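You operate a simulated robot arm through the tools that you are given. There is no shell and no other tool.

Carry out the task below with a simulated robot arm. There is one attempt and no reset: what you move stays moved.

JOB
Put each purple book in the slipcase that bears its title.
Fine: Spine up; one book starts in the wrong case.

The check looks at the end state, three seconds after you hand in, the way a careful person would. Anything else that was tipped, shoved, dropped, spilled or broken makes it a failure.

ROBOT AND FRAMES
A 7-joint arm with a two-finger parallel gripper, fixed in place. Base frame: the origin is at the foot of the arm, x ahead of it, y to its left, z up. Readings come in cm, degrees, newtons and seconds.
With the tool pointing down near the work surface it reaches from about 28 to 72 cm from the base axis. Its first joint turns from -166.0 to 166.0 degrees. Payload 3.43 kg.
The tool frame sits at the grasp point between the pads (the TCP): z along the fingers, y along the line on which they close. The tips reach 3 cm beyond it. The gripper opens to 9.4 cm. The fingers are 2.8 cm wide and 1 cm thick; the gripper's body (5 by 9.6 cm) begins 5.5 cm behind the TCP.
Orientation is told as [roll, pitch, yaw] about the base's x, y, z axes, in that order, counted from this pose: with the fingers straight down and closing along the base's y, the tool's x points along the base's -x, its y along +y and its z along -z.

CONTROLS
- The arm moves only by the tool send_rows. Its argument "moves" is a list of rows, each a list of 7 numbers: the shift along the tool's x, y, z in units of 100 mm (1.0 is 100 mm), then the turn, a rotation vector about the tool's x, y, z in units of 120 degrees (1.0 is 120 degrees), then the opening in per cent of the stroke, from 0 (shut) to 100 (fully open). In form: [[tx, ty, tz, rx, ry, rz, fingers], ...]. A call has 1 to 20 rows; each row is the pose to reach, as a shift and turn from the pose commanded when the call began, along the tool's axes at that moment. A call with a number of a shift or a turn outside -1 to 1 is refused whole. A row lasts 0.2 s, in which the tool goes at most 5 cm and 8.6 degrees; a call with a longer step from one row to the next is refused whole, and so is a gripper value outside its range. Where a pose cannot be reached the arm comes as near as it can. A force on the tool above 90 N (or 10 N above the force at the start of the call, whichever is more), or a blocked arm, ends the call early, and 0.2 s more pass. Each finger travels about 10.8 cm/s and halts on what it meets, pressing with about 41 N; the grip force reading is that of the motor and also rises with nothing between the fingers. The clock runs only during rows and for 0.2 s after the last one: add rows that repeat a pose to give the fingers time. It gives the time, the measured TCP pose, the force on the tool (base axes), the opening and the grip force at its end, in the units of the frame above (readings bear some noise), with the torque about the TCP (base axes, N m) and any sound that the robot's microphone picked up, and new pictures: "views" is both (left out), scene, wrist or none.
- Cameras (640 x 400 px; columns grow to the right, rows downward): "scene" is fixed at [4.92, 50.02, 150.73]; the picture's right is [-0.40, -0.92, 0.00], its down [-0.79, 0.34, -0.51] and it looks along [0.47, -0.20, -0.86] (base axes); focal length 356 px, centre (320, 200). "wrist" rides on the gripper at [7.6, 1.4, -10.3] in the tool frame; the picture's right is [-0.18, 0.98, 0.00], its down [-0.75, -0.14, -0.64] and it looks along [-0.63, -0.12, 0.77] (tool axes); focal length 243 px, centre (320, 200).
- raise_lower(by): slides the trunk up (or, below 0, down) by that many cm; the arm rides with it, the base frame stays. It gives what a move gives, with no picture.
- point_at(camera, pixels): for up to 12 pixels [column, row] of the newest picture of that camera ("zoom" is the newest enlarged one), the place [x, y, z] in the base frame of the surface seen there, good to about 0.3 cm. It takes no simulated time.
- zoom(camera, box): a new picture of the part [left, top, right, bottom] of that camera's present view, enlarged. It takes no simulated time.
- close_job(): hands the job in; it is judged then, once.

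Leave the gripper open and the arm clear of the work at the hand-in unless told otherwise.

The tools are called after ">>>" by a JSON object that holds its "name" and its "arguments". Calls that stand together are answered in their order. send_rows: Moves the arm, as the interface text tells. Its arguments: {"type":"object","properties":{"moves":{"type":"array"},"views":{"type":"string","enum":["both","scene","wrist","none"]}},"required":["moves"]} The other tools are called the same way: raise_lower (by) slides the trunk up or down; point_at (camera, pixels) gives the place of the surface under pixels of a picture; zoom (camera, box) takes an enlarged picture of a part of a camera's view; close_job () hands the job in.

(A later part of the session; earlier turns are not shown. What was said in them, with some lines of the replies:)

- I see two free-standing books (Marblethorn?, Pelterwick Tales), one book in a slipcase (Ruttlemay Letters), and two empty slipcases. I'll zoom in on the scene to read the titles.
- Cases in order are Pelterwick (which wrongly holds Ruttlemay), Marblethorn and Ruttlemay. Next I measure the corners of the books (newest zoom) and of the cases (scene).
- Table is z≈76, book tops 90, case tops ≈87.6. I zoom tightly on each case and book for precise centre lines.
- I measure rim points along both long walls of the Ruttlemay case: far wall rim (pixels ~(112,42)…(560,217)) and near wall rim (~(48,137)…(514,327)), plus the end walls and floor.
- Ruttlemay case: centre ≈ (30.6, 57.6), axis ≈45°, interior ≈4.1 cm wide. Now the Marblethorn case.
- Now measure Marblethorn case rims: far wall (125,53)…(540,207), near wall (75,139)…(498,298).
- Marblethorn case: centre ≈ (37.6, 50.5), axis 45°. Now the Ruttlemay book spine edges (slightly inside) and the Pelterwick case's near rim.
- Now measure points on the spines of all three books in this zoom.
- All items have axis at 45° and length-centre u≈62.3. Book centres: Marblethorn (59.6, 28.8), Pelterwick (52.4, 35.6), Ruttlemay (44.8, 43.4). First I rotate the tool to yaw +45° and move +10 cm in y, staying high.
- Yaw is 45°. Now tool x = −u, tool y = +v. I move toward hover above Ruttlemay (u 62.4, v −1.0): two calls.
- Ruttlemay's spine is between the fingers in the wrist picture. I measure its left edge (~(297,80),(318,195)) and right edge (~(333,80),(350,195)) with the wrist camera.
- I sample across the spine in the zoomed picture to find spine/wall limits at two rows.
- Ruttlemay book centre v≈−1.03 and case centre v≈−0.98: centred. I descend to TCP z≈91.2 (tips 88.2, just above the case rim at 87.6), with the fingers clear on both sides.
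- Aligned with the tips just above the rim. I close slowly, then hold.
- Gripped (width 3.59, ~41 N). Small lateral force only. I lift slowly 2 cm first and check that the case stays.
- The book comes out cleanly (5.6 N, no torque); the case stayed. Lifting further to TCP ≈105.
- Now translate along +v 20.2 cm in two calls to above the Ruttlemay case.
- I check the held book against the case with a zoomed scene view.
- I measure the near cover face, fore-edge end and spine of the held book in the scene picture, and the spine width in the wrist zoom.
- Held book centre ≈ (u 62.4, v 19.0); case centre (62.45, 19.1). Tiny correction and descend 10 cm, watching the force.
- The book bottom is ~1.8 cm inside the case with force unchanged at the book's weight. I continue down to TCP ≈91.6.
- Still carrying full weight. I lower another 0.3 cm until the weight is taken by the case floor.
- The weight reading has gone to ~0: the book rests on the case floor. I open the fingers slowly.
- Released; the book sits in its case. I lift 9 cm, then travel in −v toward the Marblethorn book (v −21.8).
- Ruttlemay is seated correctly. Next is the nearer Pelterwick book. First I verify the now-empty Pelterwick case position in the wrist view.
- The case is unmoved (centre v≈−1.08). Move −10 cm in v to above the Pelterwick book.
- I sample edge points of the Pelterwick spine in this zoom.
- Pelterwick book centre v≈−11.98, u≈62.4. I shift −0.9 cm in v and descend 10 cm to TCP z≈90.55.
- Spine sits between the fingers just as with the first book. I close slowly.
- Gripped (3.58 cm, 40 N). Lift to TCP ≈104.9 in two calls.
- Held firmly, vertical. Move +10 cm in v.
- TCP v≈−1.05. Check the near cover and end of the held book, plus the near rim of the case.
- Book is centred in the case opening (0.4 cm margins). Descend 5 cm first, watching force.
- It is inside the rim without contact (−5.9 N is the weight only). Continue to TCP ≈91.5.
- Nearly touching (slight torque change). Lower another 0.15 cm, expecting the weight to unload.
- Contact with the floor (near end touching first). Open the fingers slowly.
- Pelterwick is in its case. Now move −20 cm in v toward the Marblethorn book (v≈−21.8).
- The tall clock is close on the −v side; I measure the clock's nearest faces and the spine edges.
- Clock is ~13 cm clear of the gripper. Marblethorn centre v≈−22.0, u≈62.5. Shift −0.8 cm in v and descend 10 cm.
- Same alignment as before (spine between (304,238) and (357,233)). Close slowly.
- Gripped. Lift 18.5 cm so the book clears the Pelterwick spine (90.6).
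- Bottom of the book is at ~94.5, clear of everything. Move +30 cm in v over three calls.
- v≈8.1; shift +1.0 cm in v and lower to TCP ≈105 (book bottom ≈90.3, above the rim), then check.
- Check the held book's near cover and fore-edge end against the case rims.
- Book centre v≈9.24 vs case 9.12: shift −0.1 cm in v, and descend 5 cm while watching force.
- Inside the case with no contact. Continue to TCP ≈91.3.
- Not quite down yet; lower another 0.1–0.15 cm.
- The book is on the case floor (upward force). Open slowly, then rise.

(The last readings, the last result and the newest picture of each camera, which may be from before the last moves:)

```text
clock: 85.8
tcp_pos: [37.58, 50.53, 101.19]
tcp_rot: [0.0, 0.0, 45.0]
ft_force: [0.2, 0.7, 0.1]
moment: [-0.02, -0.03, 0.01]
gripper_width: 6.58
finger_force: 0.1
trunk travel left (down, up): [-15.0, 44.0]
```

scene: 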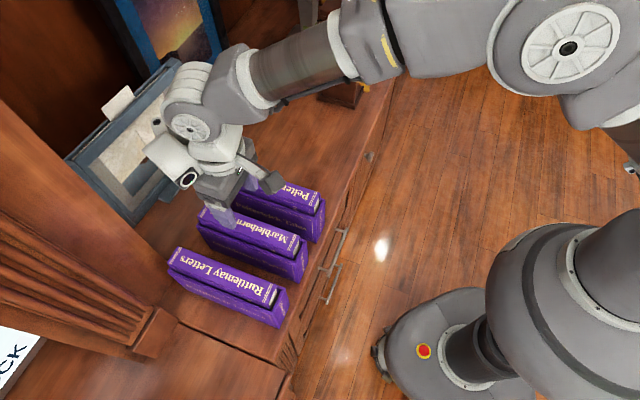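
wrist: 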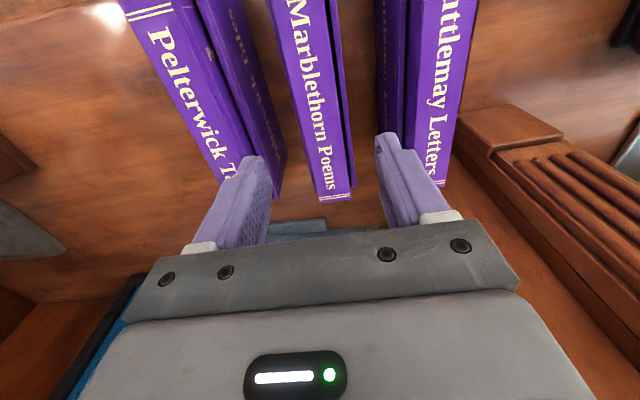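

All three are in. I retreat: up 5 cm and 10 cm back toward the robot, then another 8 cm, opening fully, and inspect.

>>> {"name": "send_rows", "arguments": {"moves": [[0, 0, -0.15, 0, 0, 0, 70], [0, 0, -0.3, 0, 0, 0, 70], [0.1, 0, -0.45, 0, 0, 0, 80], [0.3, 0, -0.5, 0, 0, 0, 90], [0.5, 0, -0.5, 0, 0, 0, 100], [0.7, 0, -0.5, 0, 0, 0, 100], [0.9, 0, -0.5, 0, 0, 0, 100], [1.0, 0, -0.5, 0, 0, 0, 100]], "views": "none"}}

>>> {"name": "send_rows", "arguments": {"moves": [[0.15, -0.1, 0, 0, 0, 0, 100], [0.3, -0.2, 0, 0, 0, 0, 100], [0.45, -0.35, 0, 0, 0, 0, 100], [0.6, -0.5, 0, 0, 0, 0, 100], [0.75, -0.7, 0, 0, 0, 0, 100], [0.8, -0.9, 0, 0, 0, 0, 100], [0.8, -1.0, 0, 0, 0, 0, 100], [0.8, -1.0, 0, 0, 0, 0, 100]], "views": "both"}}

>>> {"name": "zoom", "arguments": {"camera": "scene", "box": [155, 150, 345, 335]}}

```text
clock: 87.6
tcp_pos: [30.7, 43.4, 106.31]
tcp_rot: [-0.1, 0.0, 45.0]
ft_force: [0.1, -0.5, 0.8]
moment: [0.02, 0.03, 0.0]
gripper_width: 9.39
finger_force: 0.0
trunk travel left (down, up): [-15.0, 44.0]
```

```text
clock: 89.4
tcp_pos: [31.98, 30.71, 106.17]
tcp_rot: [0.0, 0.0, 45.1]
ft_force: [0.0, 0.2, 0.8]
moment: [0.01, 0.01, -0.02]
gripper_width: 9.39
finger_force: 0.1
trunk travel left (down, up): [-15.0, 44.0]
```

scene: 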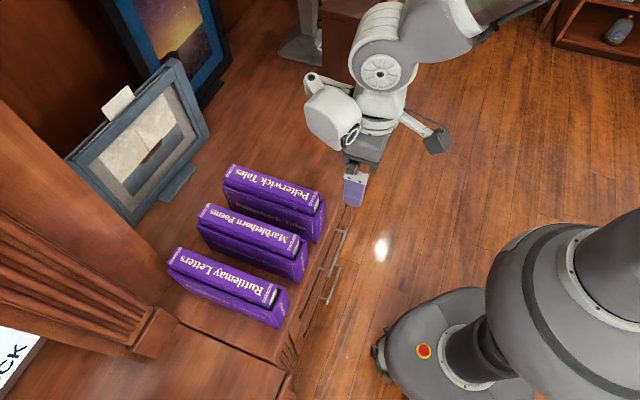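
wrist: 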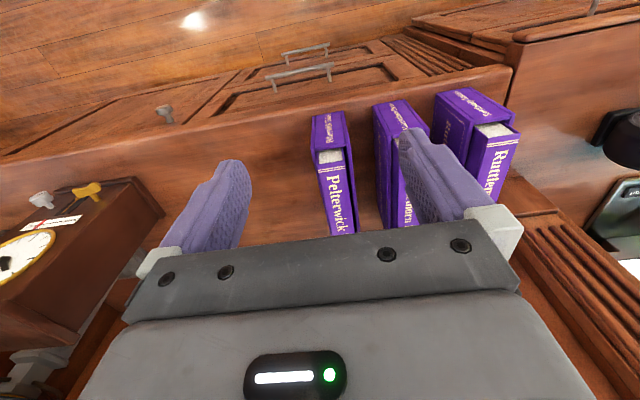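

```text
2.16 times, centred on (250, 242) of scene
```

zoom: 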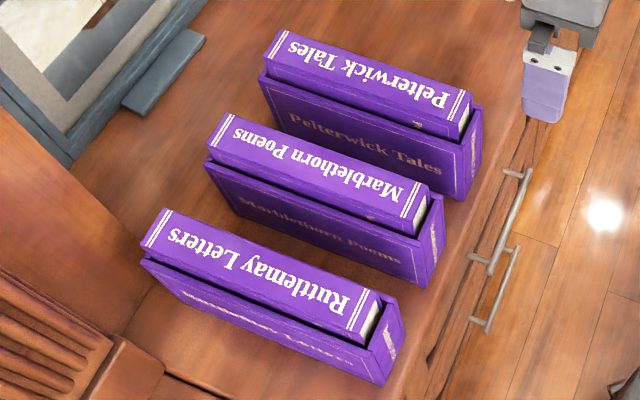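

All three titles match their cases. A last check that each spine is level at z≈90.6 at both ends.

>>> {"name": "point_at", "arguments": {"camera": "zoom", "pixels": [[278, 45], [458, 103], [370, 75], [225, 130], [415, 205], [320, 170], [160, 230], [365, 315], [260, 270], [240, 185], [180, 275], [330, 120]]}}

```text
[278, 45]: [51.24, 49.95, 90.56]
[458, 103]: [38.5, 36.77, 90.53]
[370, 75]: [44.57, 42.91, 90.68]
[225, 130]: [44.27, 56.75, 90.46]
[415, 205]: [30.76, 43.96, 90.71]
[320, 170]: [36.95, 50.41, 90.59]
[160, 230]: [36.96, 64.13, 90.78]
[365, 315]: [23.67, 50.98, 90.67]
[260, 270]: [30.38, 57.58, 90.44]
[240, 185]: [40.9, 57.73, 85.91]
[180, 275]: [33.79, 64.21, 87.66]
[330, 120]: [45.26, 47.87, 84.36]
```

All spines are level at z≈90.6 and fully seated, the cases are unmoved, and the gripper is open and clear of the work. Handing in.

>>> {"name": "close_job", "arguments": {}}

```text
The job is handed in.
```

All three purple books are now in the slipcases that bear their titles, spine up, and the job is handed in.

- **Ruttlemay Letters:** this was the book in the wrong case. I took it out of the Pelterwick case and put it in its own.
- **Pelterwick Tales:** placed in the Pelterwick case once it was empty.
- **Marblethorn Poems:** placed in the Marblethorn case.

Before handing in I measured both ends of each spine. All were level at about 90.6 cm, the height a fully seated book had at the start. I saw nothing else tipped or shifted. The gripper was left open and the arm clear of the books.
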